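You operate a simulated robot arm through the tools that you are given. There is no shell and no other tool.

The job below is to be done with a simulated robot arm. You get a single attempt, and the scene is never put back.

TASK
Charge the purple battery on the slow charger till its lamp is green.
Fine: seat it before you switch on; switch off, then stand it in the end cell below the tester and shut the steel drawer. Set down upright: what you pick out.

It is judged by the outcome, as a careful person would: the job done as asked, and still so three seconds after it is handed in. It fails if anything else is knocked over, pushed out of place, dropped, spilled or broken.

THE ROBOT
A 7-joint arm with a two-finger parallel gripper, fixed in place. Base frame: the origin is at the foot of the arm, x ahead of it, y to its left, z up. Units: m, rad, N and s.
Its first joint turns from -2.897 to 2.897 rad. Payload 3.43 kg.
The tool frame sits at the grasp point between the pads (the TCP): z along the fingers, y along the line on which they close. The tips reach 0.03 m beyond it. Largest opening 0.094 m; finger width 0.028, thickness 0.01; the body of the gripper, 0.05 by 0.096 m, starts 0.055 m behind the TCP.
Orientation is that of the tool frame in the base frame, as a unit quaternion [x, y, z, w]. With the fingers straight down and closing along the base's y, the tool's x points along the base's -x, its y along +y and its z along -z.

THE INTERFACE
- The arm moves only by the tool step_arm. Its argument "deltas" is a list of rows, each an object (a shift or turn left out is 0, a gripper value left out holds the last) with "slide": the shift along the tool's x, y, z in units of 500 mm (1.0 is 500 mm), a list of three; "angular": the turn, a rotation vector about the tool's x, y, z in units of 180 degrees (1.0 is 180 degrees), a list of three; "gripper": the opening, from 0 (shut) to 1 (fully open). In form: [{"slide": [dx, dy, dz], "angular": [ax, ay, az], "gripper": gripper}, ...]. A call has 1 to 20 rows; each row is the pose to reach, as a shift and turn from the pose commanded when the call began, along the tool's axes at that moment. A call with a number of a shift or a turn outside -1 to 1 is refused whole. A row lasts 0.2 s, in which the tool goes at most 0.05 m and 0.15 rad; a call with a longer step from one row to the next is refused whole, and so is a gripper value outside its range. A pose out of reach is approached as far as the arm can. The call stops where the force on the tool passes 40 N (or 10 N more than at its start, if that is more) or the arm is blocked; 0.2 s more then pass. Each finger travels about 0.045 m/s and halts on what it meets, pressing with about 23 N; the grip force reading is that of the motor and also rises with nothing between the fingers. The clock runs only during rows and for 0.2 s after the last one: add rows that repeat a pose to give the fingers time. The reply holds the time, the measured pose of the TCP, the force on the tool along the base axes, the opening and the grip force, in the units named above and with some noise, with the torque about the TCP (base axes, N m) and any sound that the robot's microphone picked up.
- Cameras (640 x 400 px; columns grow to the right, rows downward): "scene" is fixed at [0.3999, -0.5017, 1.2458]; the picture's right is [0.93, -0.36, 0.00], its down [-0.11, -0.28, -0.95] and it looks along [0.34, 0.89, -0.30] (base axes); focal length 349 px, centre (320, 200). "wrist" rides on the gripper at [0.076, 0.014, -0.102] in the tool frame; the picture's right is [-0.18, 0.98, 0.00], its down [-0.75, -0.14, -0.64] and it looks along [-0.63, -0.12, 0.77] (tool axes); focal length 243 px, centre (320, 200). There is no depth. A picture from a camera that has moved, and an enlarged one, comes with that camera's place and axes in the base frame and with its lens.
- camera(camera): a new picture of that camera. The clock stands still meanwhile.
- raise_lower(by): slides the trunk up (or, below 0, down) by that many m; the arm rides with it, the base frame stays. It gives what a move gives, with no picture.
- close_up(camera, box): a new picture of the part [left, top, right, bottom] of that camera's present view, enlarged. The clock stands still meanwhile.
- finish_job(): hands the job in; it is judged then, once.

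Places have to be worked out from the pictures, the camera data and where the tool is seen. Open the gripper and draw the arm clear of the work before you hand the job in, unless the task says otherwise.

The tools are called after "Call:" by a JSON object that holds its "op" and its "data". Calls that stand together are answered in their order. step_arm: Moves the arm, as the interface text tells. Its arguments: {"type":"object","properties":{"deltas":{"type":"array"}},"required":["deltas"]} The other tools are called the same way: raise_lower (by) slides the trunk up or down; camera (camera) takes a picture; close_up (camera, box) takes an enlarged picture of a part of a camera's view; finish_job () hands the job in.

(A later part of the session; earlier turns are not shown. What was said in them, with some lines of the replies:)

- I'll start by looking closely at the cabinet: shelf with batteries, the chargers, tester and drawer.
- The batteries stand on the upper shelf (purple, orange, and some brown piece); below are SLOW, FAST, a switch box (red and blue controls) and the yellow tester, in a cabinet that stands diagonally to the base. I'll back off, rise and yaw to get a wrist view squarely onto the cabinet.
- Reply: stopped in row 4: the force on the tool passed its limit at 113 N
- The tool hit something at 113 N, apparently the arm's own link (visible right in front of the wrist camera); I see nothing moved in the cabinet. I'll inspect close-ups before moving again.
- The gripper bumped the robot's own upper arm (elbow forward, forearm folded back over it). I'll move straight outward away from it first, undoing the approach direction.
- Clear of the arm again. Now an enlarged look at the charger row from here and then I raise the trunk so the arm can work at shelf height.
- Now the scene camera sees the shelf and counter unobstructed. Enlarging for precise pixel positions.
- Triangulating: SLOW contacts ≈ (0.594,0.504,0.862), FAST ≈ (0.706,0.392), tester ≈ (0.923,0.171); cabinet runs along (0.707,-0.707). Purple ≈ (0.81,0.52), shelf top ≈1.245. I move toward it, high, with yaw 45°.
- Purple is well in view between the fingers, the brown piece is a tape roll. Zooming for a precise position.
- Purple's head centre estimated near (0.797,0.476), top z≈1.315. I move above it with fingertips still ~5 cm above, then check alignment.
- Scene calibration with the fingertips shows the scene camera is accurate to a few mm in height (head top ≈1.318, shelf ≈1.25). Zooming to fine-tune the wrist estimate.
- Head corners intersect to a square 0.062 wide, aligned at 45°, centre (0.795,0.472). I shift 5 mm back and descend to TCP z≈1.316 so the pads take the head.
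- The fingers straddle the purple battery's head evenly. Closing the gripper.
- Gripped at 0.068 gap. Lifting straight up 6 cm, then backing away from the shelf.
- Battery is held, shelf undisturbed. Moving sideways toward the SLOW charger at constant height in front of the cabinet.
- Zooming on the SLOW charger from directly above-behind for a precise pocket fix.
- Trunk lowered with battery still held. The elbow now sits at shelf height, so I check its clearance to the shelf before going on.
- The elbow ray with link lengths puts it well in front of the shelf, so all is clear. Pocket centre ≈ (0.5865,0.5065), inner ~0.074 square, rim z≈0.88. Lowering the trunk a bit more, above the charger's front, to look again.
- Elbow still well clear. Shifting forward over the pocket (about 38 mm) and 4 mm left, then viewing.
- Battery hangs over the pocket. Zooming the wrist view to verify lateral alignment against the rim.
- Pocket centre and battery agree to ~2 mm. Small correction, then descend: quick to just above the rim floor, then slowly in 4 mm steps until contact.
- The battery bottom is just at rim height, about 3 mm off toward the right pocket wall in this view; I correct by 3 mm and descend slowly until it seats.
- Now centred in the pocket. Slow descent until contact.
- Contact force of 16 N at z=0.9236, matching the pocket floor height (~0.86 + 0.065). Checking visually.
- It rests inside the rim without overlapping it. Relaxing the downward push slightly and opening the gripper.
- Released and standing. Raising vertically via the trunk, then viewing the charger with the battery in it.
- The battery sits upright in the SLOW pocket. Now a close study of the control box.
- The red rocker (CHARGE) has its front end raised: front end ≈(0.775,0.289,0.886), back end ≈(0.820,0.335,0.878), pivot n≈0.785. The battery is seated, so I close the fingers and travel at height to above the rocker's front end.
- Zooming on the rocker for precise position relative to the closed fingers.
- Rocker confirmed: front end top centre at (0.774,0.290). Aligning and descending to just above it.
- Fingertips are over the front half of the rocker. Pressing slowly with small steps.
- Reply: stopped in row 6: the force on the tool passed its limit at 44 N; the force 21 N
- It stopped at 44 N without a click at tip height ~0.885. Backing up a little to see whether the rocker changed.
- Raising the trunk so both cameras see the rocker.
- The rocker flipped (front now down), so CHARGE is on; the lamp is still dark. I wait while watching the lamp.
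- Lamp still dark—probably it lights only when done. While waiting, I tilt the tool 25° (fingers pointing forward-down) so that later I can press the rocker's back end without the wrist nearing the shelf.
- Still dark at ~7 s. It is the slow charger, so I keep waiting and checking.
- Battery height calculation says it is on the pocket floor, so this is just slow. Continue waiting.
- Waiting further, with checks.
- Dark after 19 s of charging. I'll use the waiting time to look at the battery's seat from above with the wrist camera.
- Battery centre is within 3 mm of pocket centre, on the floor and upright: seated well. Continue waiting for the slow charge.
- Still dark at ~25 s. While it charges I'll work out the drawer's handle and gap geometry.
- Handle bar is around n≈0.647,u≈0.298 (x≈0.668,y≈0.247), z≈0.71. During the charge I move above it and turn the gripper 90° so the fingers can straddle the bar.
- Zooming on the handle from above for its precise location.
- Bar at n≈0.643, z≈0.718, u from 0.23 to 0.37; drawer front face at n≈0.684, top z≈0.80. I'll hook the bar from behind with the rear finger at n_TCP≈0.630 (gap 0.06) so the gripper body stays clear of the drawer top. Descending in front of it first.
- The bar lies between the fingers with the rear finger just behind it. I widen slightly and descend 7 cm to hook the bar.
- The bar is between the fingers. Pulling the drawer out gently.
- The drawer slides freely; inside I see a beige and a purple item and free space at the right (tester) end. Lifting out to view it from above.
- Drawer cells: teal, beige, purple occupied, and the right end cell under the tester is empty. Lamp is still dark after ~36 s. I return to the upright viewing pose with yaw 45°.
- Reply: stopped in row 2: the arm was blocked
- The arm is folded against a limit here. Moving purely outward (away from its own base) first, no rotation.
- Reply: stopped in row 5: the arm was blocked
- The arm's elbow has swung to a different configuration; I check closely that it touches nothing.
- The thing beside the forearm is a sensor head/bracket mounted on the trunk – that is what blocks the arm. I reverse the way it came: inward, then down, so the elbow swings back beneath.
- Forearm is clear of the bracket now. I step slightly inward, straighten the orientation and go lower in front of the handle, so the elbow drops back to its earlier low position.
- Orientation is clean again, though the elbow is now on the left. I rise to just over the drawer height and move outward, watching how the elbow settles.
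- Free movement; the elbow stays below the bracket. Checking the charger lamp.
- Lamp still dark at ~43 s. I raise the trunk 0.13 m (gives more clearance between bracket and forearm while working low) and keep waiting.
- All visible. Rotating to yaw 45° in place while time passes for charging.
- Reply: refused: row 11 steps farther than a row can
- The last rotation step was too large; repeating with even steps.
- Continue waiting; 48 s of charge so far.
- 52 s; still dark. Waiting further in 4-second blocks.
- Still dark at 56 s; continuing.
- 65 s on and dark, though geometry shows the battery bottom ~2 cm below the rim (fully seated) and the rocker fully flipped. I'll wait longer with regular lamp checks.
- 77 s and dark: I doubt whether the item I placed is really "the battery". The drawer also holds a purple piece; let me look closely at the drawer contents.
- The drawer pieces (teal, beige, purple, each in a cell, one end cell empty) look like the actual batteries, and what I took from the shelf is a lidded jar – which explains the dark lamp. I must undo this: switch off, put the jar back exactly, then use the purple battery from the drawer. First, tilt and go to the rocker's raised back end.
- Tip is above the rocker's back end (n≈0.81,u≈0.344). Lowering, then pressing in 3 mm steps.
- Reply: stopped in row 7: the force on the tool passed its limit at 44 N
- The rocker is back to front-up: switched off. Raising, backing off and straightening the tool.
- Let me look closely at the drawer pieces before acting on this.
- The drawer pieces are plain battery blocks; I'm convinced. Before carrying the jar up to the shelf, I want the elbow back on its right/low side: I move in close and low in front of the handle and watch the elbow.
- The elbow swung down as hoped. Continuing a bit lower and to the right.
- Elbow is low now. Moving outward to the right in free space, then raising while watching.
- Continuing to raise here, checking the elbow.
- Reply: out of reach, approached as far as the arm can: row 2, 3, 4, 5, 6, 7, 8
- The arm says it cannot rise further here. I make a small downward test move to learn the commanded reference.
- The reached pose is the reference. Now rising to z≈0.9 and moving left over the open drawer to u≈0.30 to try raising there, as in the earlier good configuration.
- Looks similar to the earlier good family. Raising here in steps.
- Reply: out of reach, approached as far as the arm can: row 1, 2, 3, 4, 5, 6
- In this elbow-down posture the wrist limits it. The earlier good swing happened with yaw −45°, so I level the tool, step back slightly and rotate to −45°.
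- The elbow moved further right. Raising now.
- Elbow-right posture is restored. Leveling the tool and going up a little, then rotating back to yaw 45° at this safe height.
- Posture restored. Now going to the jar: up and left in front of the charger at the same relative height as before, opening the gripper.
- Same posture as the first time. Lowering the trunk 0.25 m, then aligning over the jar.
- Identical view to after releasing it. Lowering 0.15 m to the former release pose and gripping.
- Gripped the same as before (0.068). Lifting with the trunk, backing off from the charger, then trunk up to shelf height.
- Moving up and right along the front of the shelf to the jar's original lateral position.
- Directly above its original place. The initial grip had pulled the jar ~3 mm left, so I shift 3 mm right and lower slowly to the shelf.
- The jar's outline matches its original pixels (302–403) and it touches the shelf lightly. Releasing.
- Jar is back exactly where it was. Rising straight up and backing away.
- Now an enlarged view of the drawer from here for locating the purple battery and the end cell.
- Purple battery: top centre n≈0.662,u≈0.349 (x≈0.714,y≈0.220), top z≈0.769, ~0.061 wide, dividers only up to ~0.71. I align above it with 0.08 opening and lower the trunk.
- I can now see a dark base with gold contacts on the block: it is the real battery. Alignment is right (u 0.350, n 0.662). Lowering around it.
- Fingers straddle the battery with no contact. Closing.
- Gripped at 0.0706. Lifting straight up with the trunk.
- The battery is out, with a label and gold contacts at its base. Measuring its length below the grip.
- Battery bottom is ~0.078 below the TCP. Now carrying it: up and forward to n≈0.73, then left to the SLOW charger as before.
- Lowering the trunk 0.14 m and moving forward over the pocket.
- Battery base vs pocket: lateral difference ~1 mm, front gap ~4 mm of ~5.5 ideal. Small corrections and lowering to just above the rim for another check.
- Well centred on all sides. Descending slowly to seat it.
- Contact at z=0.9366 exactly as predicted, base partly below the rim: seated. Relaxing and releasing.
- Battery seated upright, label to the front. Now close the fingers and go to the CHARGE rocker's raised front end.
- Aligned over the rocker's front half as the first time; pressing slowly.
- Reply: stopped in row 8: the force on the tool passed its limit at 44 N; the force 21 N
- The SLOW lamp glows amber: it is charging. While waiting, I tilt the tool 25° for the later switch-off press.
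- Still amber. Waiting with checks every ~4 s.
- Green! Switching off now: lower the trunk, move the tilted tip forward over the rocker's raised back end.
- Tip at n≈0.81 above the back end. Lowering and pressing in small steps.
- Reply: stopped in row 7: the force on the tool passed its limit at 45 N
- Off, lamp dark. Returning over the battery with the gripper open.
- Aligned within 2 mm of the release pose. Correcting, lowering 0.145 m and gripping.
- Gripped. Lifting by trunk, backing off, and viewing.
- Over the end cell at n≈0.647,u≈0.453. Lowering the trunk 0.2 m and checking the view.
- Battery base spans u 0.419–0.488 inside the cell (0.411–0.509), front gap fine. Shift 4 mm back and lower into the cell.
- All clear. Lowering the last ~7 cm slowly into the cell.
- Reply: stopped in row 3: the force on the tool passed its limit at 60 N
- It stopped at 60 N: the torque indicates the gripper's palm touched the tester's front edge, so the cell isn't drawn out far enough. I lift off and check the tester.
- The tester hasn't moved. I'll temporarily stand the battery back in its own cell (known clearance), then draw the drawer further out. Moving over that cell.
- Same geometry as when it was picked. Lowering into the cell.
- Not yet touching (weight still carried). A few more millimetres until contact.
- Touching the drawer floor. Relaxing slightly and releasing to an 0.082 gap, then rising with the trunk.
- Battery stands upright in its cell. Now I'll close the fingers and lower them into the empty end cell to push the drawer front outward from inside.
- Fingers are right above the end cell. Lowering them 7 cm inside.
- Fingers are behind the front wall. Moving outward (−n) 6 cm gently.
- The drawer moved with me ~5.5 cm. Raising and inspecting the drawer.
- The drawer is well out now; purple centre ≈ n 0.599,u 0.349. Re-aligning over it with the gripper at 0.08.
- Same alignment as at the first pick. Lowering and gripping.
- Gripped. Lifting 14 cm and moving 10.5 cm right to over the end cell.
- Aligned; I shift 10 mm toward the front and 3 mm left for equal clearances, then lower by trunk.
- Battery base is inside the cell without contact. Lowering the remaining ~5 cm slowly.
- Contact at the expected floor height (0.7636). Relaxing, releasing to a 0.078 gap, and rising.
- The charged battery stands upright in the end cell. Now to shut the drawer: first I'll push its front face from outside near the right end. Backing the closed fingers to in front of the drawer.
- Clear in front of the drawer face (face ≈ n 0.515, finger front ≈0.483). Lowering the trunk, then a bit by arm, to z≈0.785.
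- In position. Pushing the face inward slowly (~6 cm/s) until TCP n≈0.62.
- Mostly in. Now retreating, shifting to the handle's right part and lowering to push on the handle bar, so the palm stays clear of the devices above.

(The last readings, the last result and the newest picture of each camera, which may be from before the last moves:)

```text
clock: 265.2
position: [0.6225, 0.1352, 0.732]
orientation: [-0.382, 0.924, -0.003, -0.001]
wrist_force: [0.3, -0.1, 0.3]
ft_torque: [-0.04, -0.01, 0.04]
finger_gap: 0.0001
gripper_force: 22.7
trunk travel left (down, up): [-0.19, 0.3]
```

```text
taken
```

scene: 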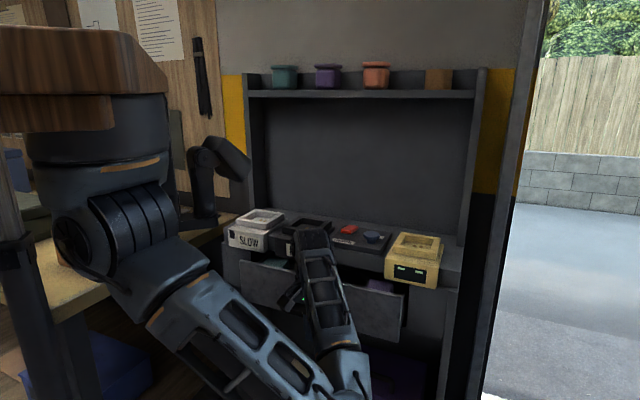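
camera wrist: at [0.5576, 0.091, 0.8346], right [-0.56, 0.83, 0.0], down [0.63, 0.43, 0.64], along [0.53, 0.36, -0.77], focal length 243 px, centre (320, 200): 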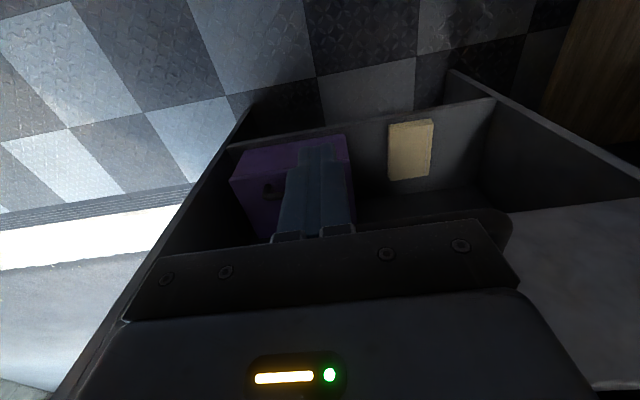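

Fingers are in front of the handle bar. Pushing inward slowly until the drawer stops.

Call:
{"op": "step_arm", "data": {"deltas": [{"slide": [-0.025, 0, 0]}, {"slide": [-0.05, 0, 0]}, {"slide": [-0.07, 0, 0]}, {"slide": [-0.09, 0, 0]}, {"slide": [-0.11, 0, 0]}, {"slide": [-0.13, 0, 0]}, {"slide": [-0.15, 0, 0]}, {"slide": [-0.17, 0, 0]}, {"slide": [-0.19, 0, 0]}, {"slide": [-0.205, 0, 0]}, {"slide": [-0.22, 0, 0]}]}}

Call:
{"op": "camera", "data": {"camera": "wrist"}}

Call:
{"op": "camera", "data": {"camera": "scene"}}

```text
clock: 267.2
position: [0.6859, 0.1993, 0.7316]
orientation: [-0.382, 0.924, -0.006, -0.008]
wrist_force: [-11.4, -11.8, 4.8]
ft_torque: [-0.19, 0.12, -0.01]
finger_gap: 0.0001
gripper_force: 23.6
trunk travel left (down, up): [-0.19, 0.3]
stopped in row 10: the force on the tool passed its limit at 57 N (the readings are from after the stop); the commanded pose is now the measured one
```

```text
taken
camera wrist: at [0.6221, 0.1562, 0.8359], right [-0.57, 0.82, -0.01], down [0.64, 0.44, 0.63], along [0.52, 0.35, -0.78], focal length 243 px, centre (320, 200)
```

wrist: 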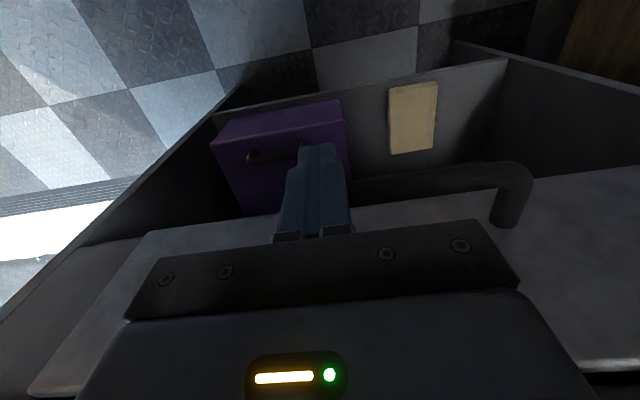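

```text
taken
```

scene: 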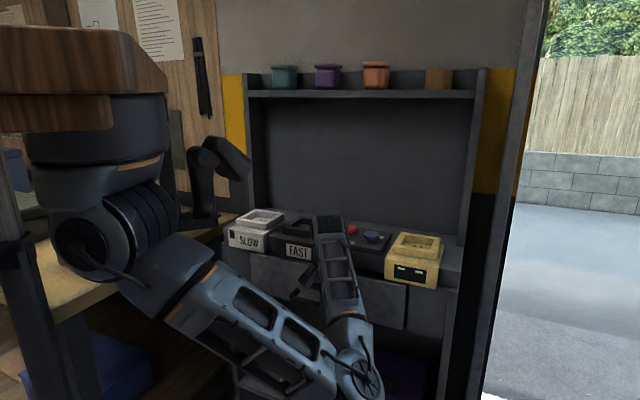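

It stopped firmly (57 N). Checking whether the drawer is flush.

Call:
{"op": "close_up", "data": {"camera": "scene", "box": [215, 225, 475, 345]}}

Call:
{"op": "close_up", "data": {"camera": "wrist", "box": [0, 200, 320, 400]}}

```text
2.46 times, centred on (345, 285) of scene
camera zoom: at [0.3999, -0.5017, 1.2458], right [0.93, -0.36, 0.0], down [-0.11, -0.28, -0.95], along [0.34, 0.89, -0.3], focal length 860 px, centre (258, -9)
```

zoom: 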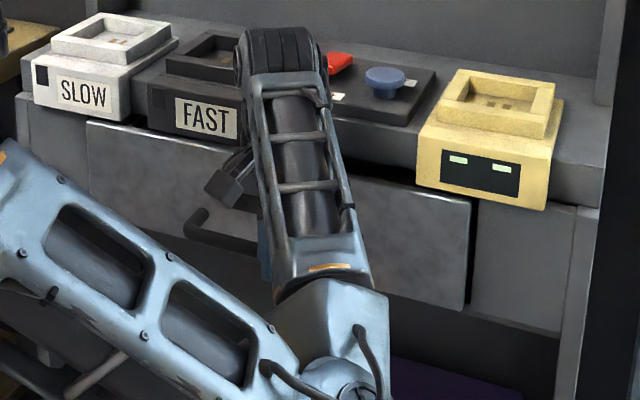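

```text
2.00 times, centred on (160, 300) of wrist
camera zoom: at [0.6221, 0.1562, 0.8359], right [-0.57, 0.82, -0.01], down [0.64, 0.44, 0.63], along [0.52, 0.35, -0.78], focal length 485 px, centre (640, 0)
```

zoom: 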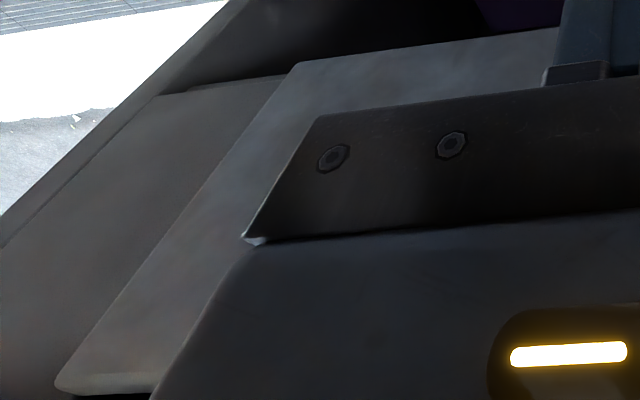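

The outline is nearly the same as at the start. I back off and look from above at the gap between drawer front and counter.

Call:
{"op": "step_arm", "data": {"deltas": [{"slide": [0.03, 0, 0], "angular": [0, 0, 0]}, {"slide": [0.1, 0, 0]}, {"slide": [0.17, 0, 0]}, {"slide": [0.17, 0, -0.06]}, {"slide": [0.17, 0, -0.12]}]}}

Call:
{"op": "raise_lower", "data": {"by": 0.28}}

Call:
{"op": "camera", "data": {"camera": "wrist"}}

Call:
{"op": "camera", "data": {"camera": "scene"}}

Call:
{"op": "close_up", "data": {"camera": "scene", "box": [215, 225, 475, 345]}}

```text
clock: 268.4
position: [0.6294, 0.1404, 0.7922]
orientation: [-0.382, 0.924, -0.006, -0.007]
wrist_force: [0.3, 0.7, 0.1]
ft_torque: [-0.03, 0.02, -0.03]
finger_gap: 0.0
gripper_force: 23.1
trunk travel left (down, up): [-0.19, 0.3]
```

```text
clock: 271.3
position: [0.63, 0.1402, 1.0719]
orientation: [-0.383, 0.924, -0.005, -0.007]
wrist_force: [0.5, -0.3, 0.0]
ft_torque: [-0.02, 0.01, -0.02]
finger_gap: 0.0
gripper_force: 22.5
trunk travel left (down, up): [-0.47, 0.02]
```

```text
taken
camera wrist: at [0.5655, 0.098, 1.1754], right [-0.57, 0.82, -0.01], down [0.64, 0.44, 0.63], along [0.52, 0.35, -0.78], focal length 243 px, centre (320, 200)
```

wrist: 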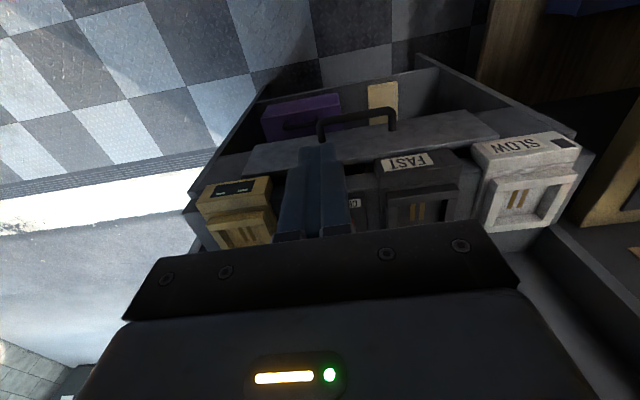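

```text
taken
```

scene: 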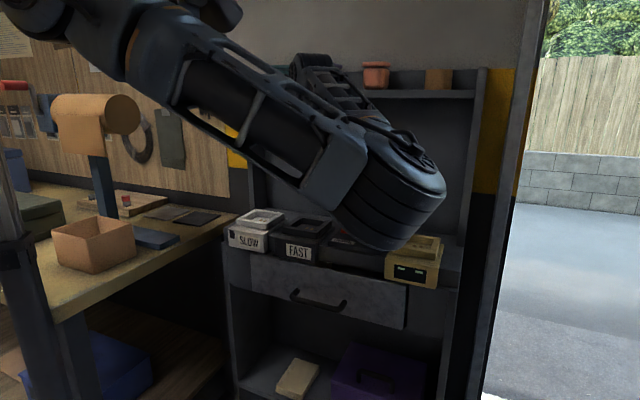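

```text
2.46 times, centred on (345, 285) of scene
camera zoom: at [0.3999, -0.5017, 1.2458], right [0.93, -0.36, 0.0], down [-0.11, -0.28, -0.95], along [0.34, 0.89, -0.3], focal length 860 px, centre (258, -9)
```

zoom: 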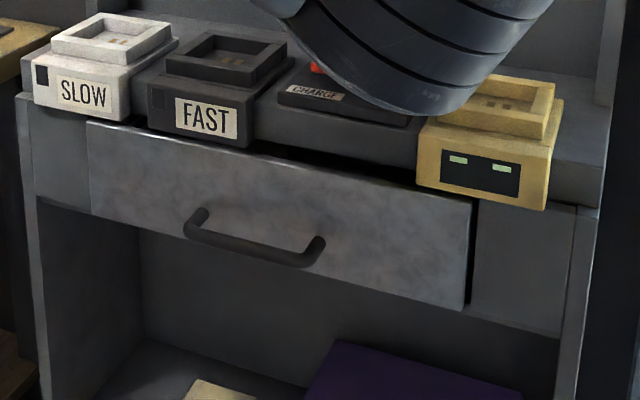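

The drawer outline now coincides with its fully shut starting position, and it met a hard stop. Opening the gripper, drawing the arm up clear, and doing a final check of everything.

Call:
{"op": "step_arm", "data": {"deltas": [{"slide": [0, 0, -0.05], "gripper": 1}, {"slide": [0, 0, -0.1]}, {"slide": [0, 0, -0.15]}, {"slide": [0, 0, -0.18]}, {"slide": [0, 0, -0.18]}, {"slide": [0, 0, -0.18]}]}}

Call:
{"op": "camera", "data": {"camera": "scene"}}

Call:
{"op": "close_up", "data": {"camera": "scene", "box": [220, 200, 420, 325]}}

Call:
{"op": "close_up", "data": {"camera": "scene", "box": [320, 240, 420, 300]}}

Call:
{"op": "camera", "data": {"camera": "wrist"}}

Call:
{"op": "close_up", "data": {"camera": "wrist", "box": [180, 60, 600, 260]}}

```text
clock: 272.7
position: [0.6318, 0.1432, 1.1627]
orientation: [-0.383, 0.924, -0.005, -0.007]
wrist_force: [0.1, -0.2, 0.4]
ft_torque: [-0.01, 0.01, -0.01]
finger_gap: 0.0941
gripper_force: 0.1
trunk travel left (down, up): [-0.47, 0.02]
```

```text
taken
```

scene: 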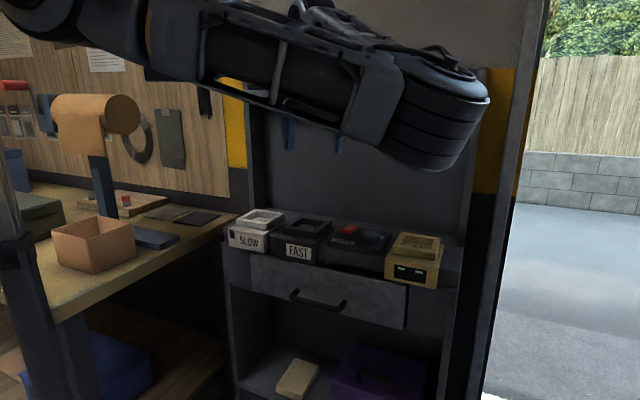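

```text
3.20 times, centred on (320, 262) of scene
camera zoom: at [0.3999, -0.5017, 1.2458], right [0.93, -0.36, 0.0], down [-0.11, -0.28, -0.95], along [0.34, 0.89, -0.3], focal length 1118 px, centre (320, 0)
```

zoom: 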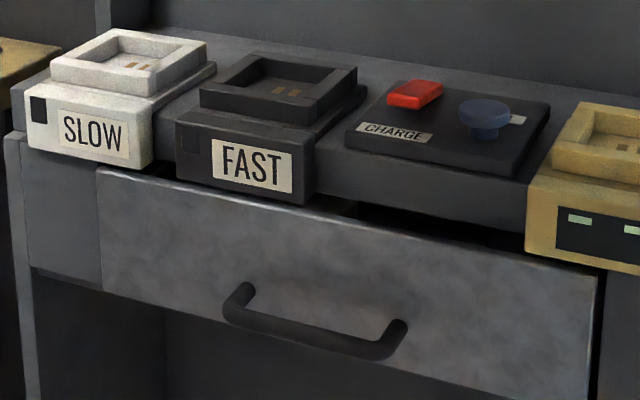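

```text
6.40 times, centred on (370, 270) of scene
camera zoom: at [0.3999, -0.5017, 1.2458], right [0.93, -0.36, 0.0], down [-0.11, -0.28, -0.95], along [0.34, 0.89, -0.3], focal length 2235 px, centre (0, -248)
```

zoom: 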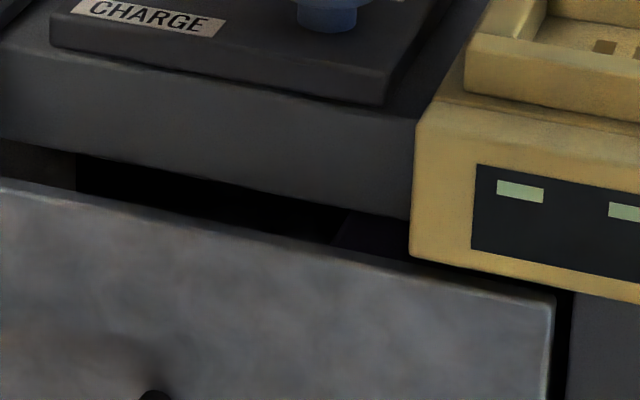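

```text
taken
camera wrist: at [0.5677, 0.0996, 1.266], right [-0.57, 0.82, -0.01], down [0.64, 0.44, 0.63], along [0.52, 0.35, -0.78], focal length 243 px, centre (320, 200)
```

wrist: 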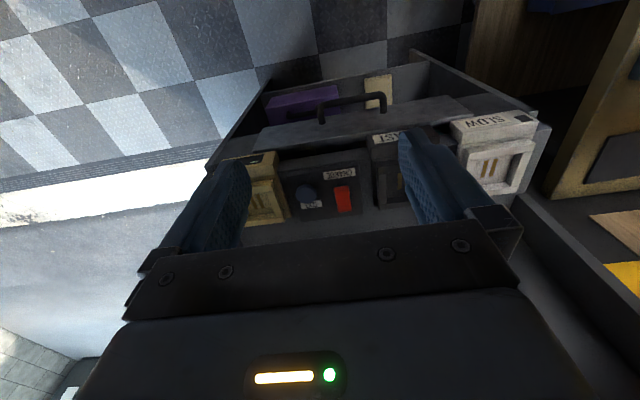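

```text
1.52 times, centred on (390, 160) of wrist
camera zoom: at [0.5677, 0.0996, 1.266], right [-0.57, 0.82, -0.01], down [0.64, 0.44, 0.63], along [0.52, 0.35, -0.78], focal length 370 px, centre (213, 261)
```

zoom: 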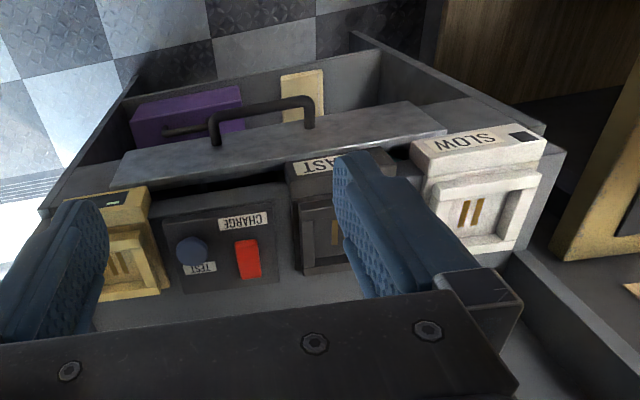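

Everything looks in place. I compare the drawer edge precisely with the crops taken at the start.

Call:
{"op": "close_up", "data": {"camera": "scene", "box": [280, 250, 420, 340]}}

Call:
{"op": "close_up", "data": {"camera": "scene", "box": [320, 210, 470, 304]}}

Call:
{"op": "close_up", "data": {"camera": "scene", "box": [220, 200, 350, 281]}}

```text
4.44 times, centred on (350, 295) of scene
camera zoom: at [0.3999, -0.5017, 1.2458], right [0.93, -0.36, 0.0], down [-0.11, -0.28, -0.95], along [0.34, 0.89, -0.3], focal length 1552 px, centre (187, -222)
```

zoom: 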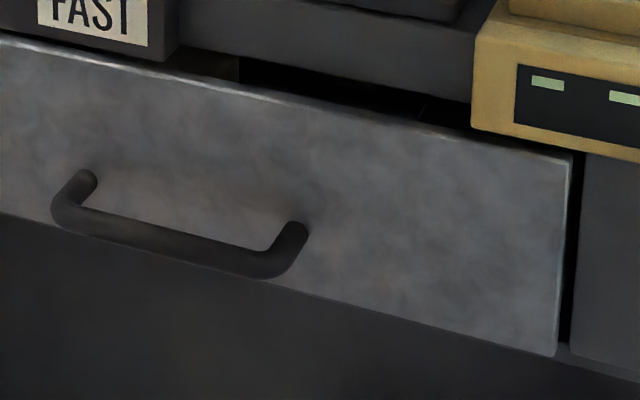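

```text
4.26 times, centred on (395, 257) of scene
camera zoom: at [0.3999, -0.5017, 1.2458], right [0.93, -0.36, 0.0], down [-0.11, -0.28, -0.95], along [0.34, 0.89, -0.3], focal length 1486 px, centre (1, -43)
```

zoom: 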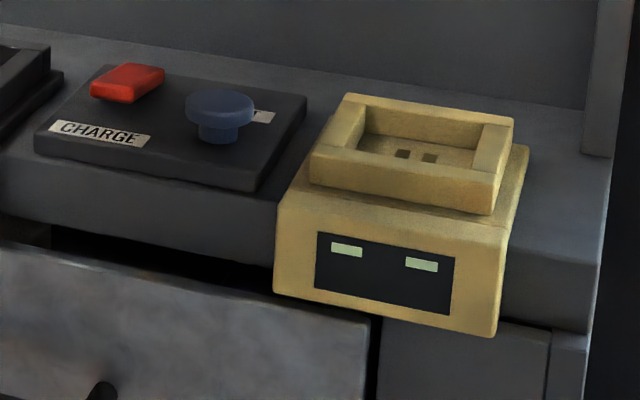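

```text
4.92 times, centred on (285, 240) of scene
camera zoom: at [0.3999, -0.5017, 1.2458], right [0.93, -0.36, 0.0], down [-0.11, -0.28, -0.95], along [0.34, 0.89, -0.3], focal length 1720 px, centre (492, 1)
```

zoom: 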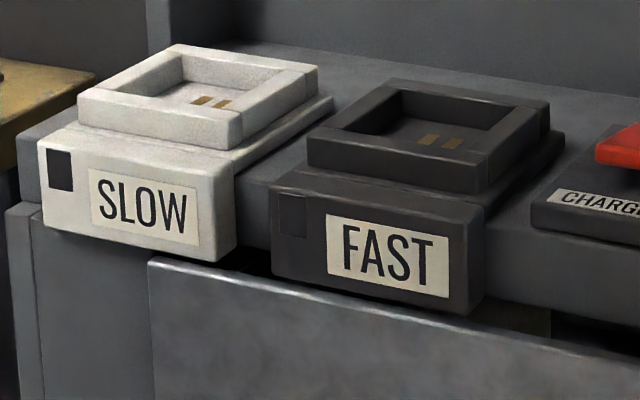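

All crops match the starting views: the drawer is at its shut stop, the devices are unmoved, CHARGE is off, and the jars were back in place in the last clear view of the shelf. The battery is in the end cell, the gripper is open and the arm is clear, so I'm handing in the job.

Call:
{"op": "finish_job", "data": {}}

```text
The job is handed in.
```

The purple battery was charged on the slow charger until its lamp turned green. I then switched the charger off, stood the battery upright in the end cell below the tester, and shut the steel drawer.

**Things that went wrong along the way:**
- **Wrong item first:** I took a purple lidded jar from the shelf, put it in the slow charger and switched on, thinking it was the battery. The lamp stayed dark for over a minute. I then switched off and put the jar back; in the pictures it is where it started. The real battery was in the drawer, and it was seated before the charger was switched on.
- **Bumps:** Early on, the gripper hit part of the robot itself at 113 N. Later it touched the tester's front edge at 60 N while I was lowering the battery. The tester looks unmoved in before-and-after pictures.
- **Battery moved twice:** There wasn't enough room to lower the battery the first time. I stood it back in its old cell, pulled the drawer out further, then moved it to the end cell.

**Final checks:**
- **Drawer:** It is against its stop and looks the same as at the start.
- **Battery:** I saw it upright in the end cell before shutting the drawer; it can't be seen properly now.
- **Switch and arm:** The CHARGE switch is off, the gripper is open and the arm is clear.
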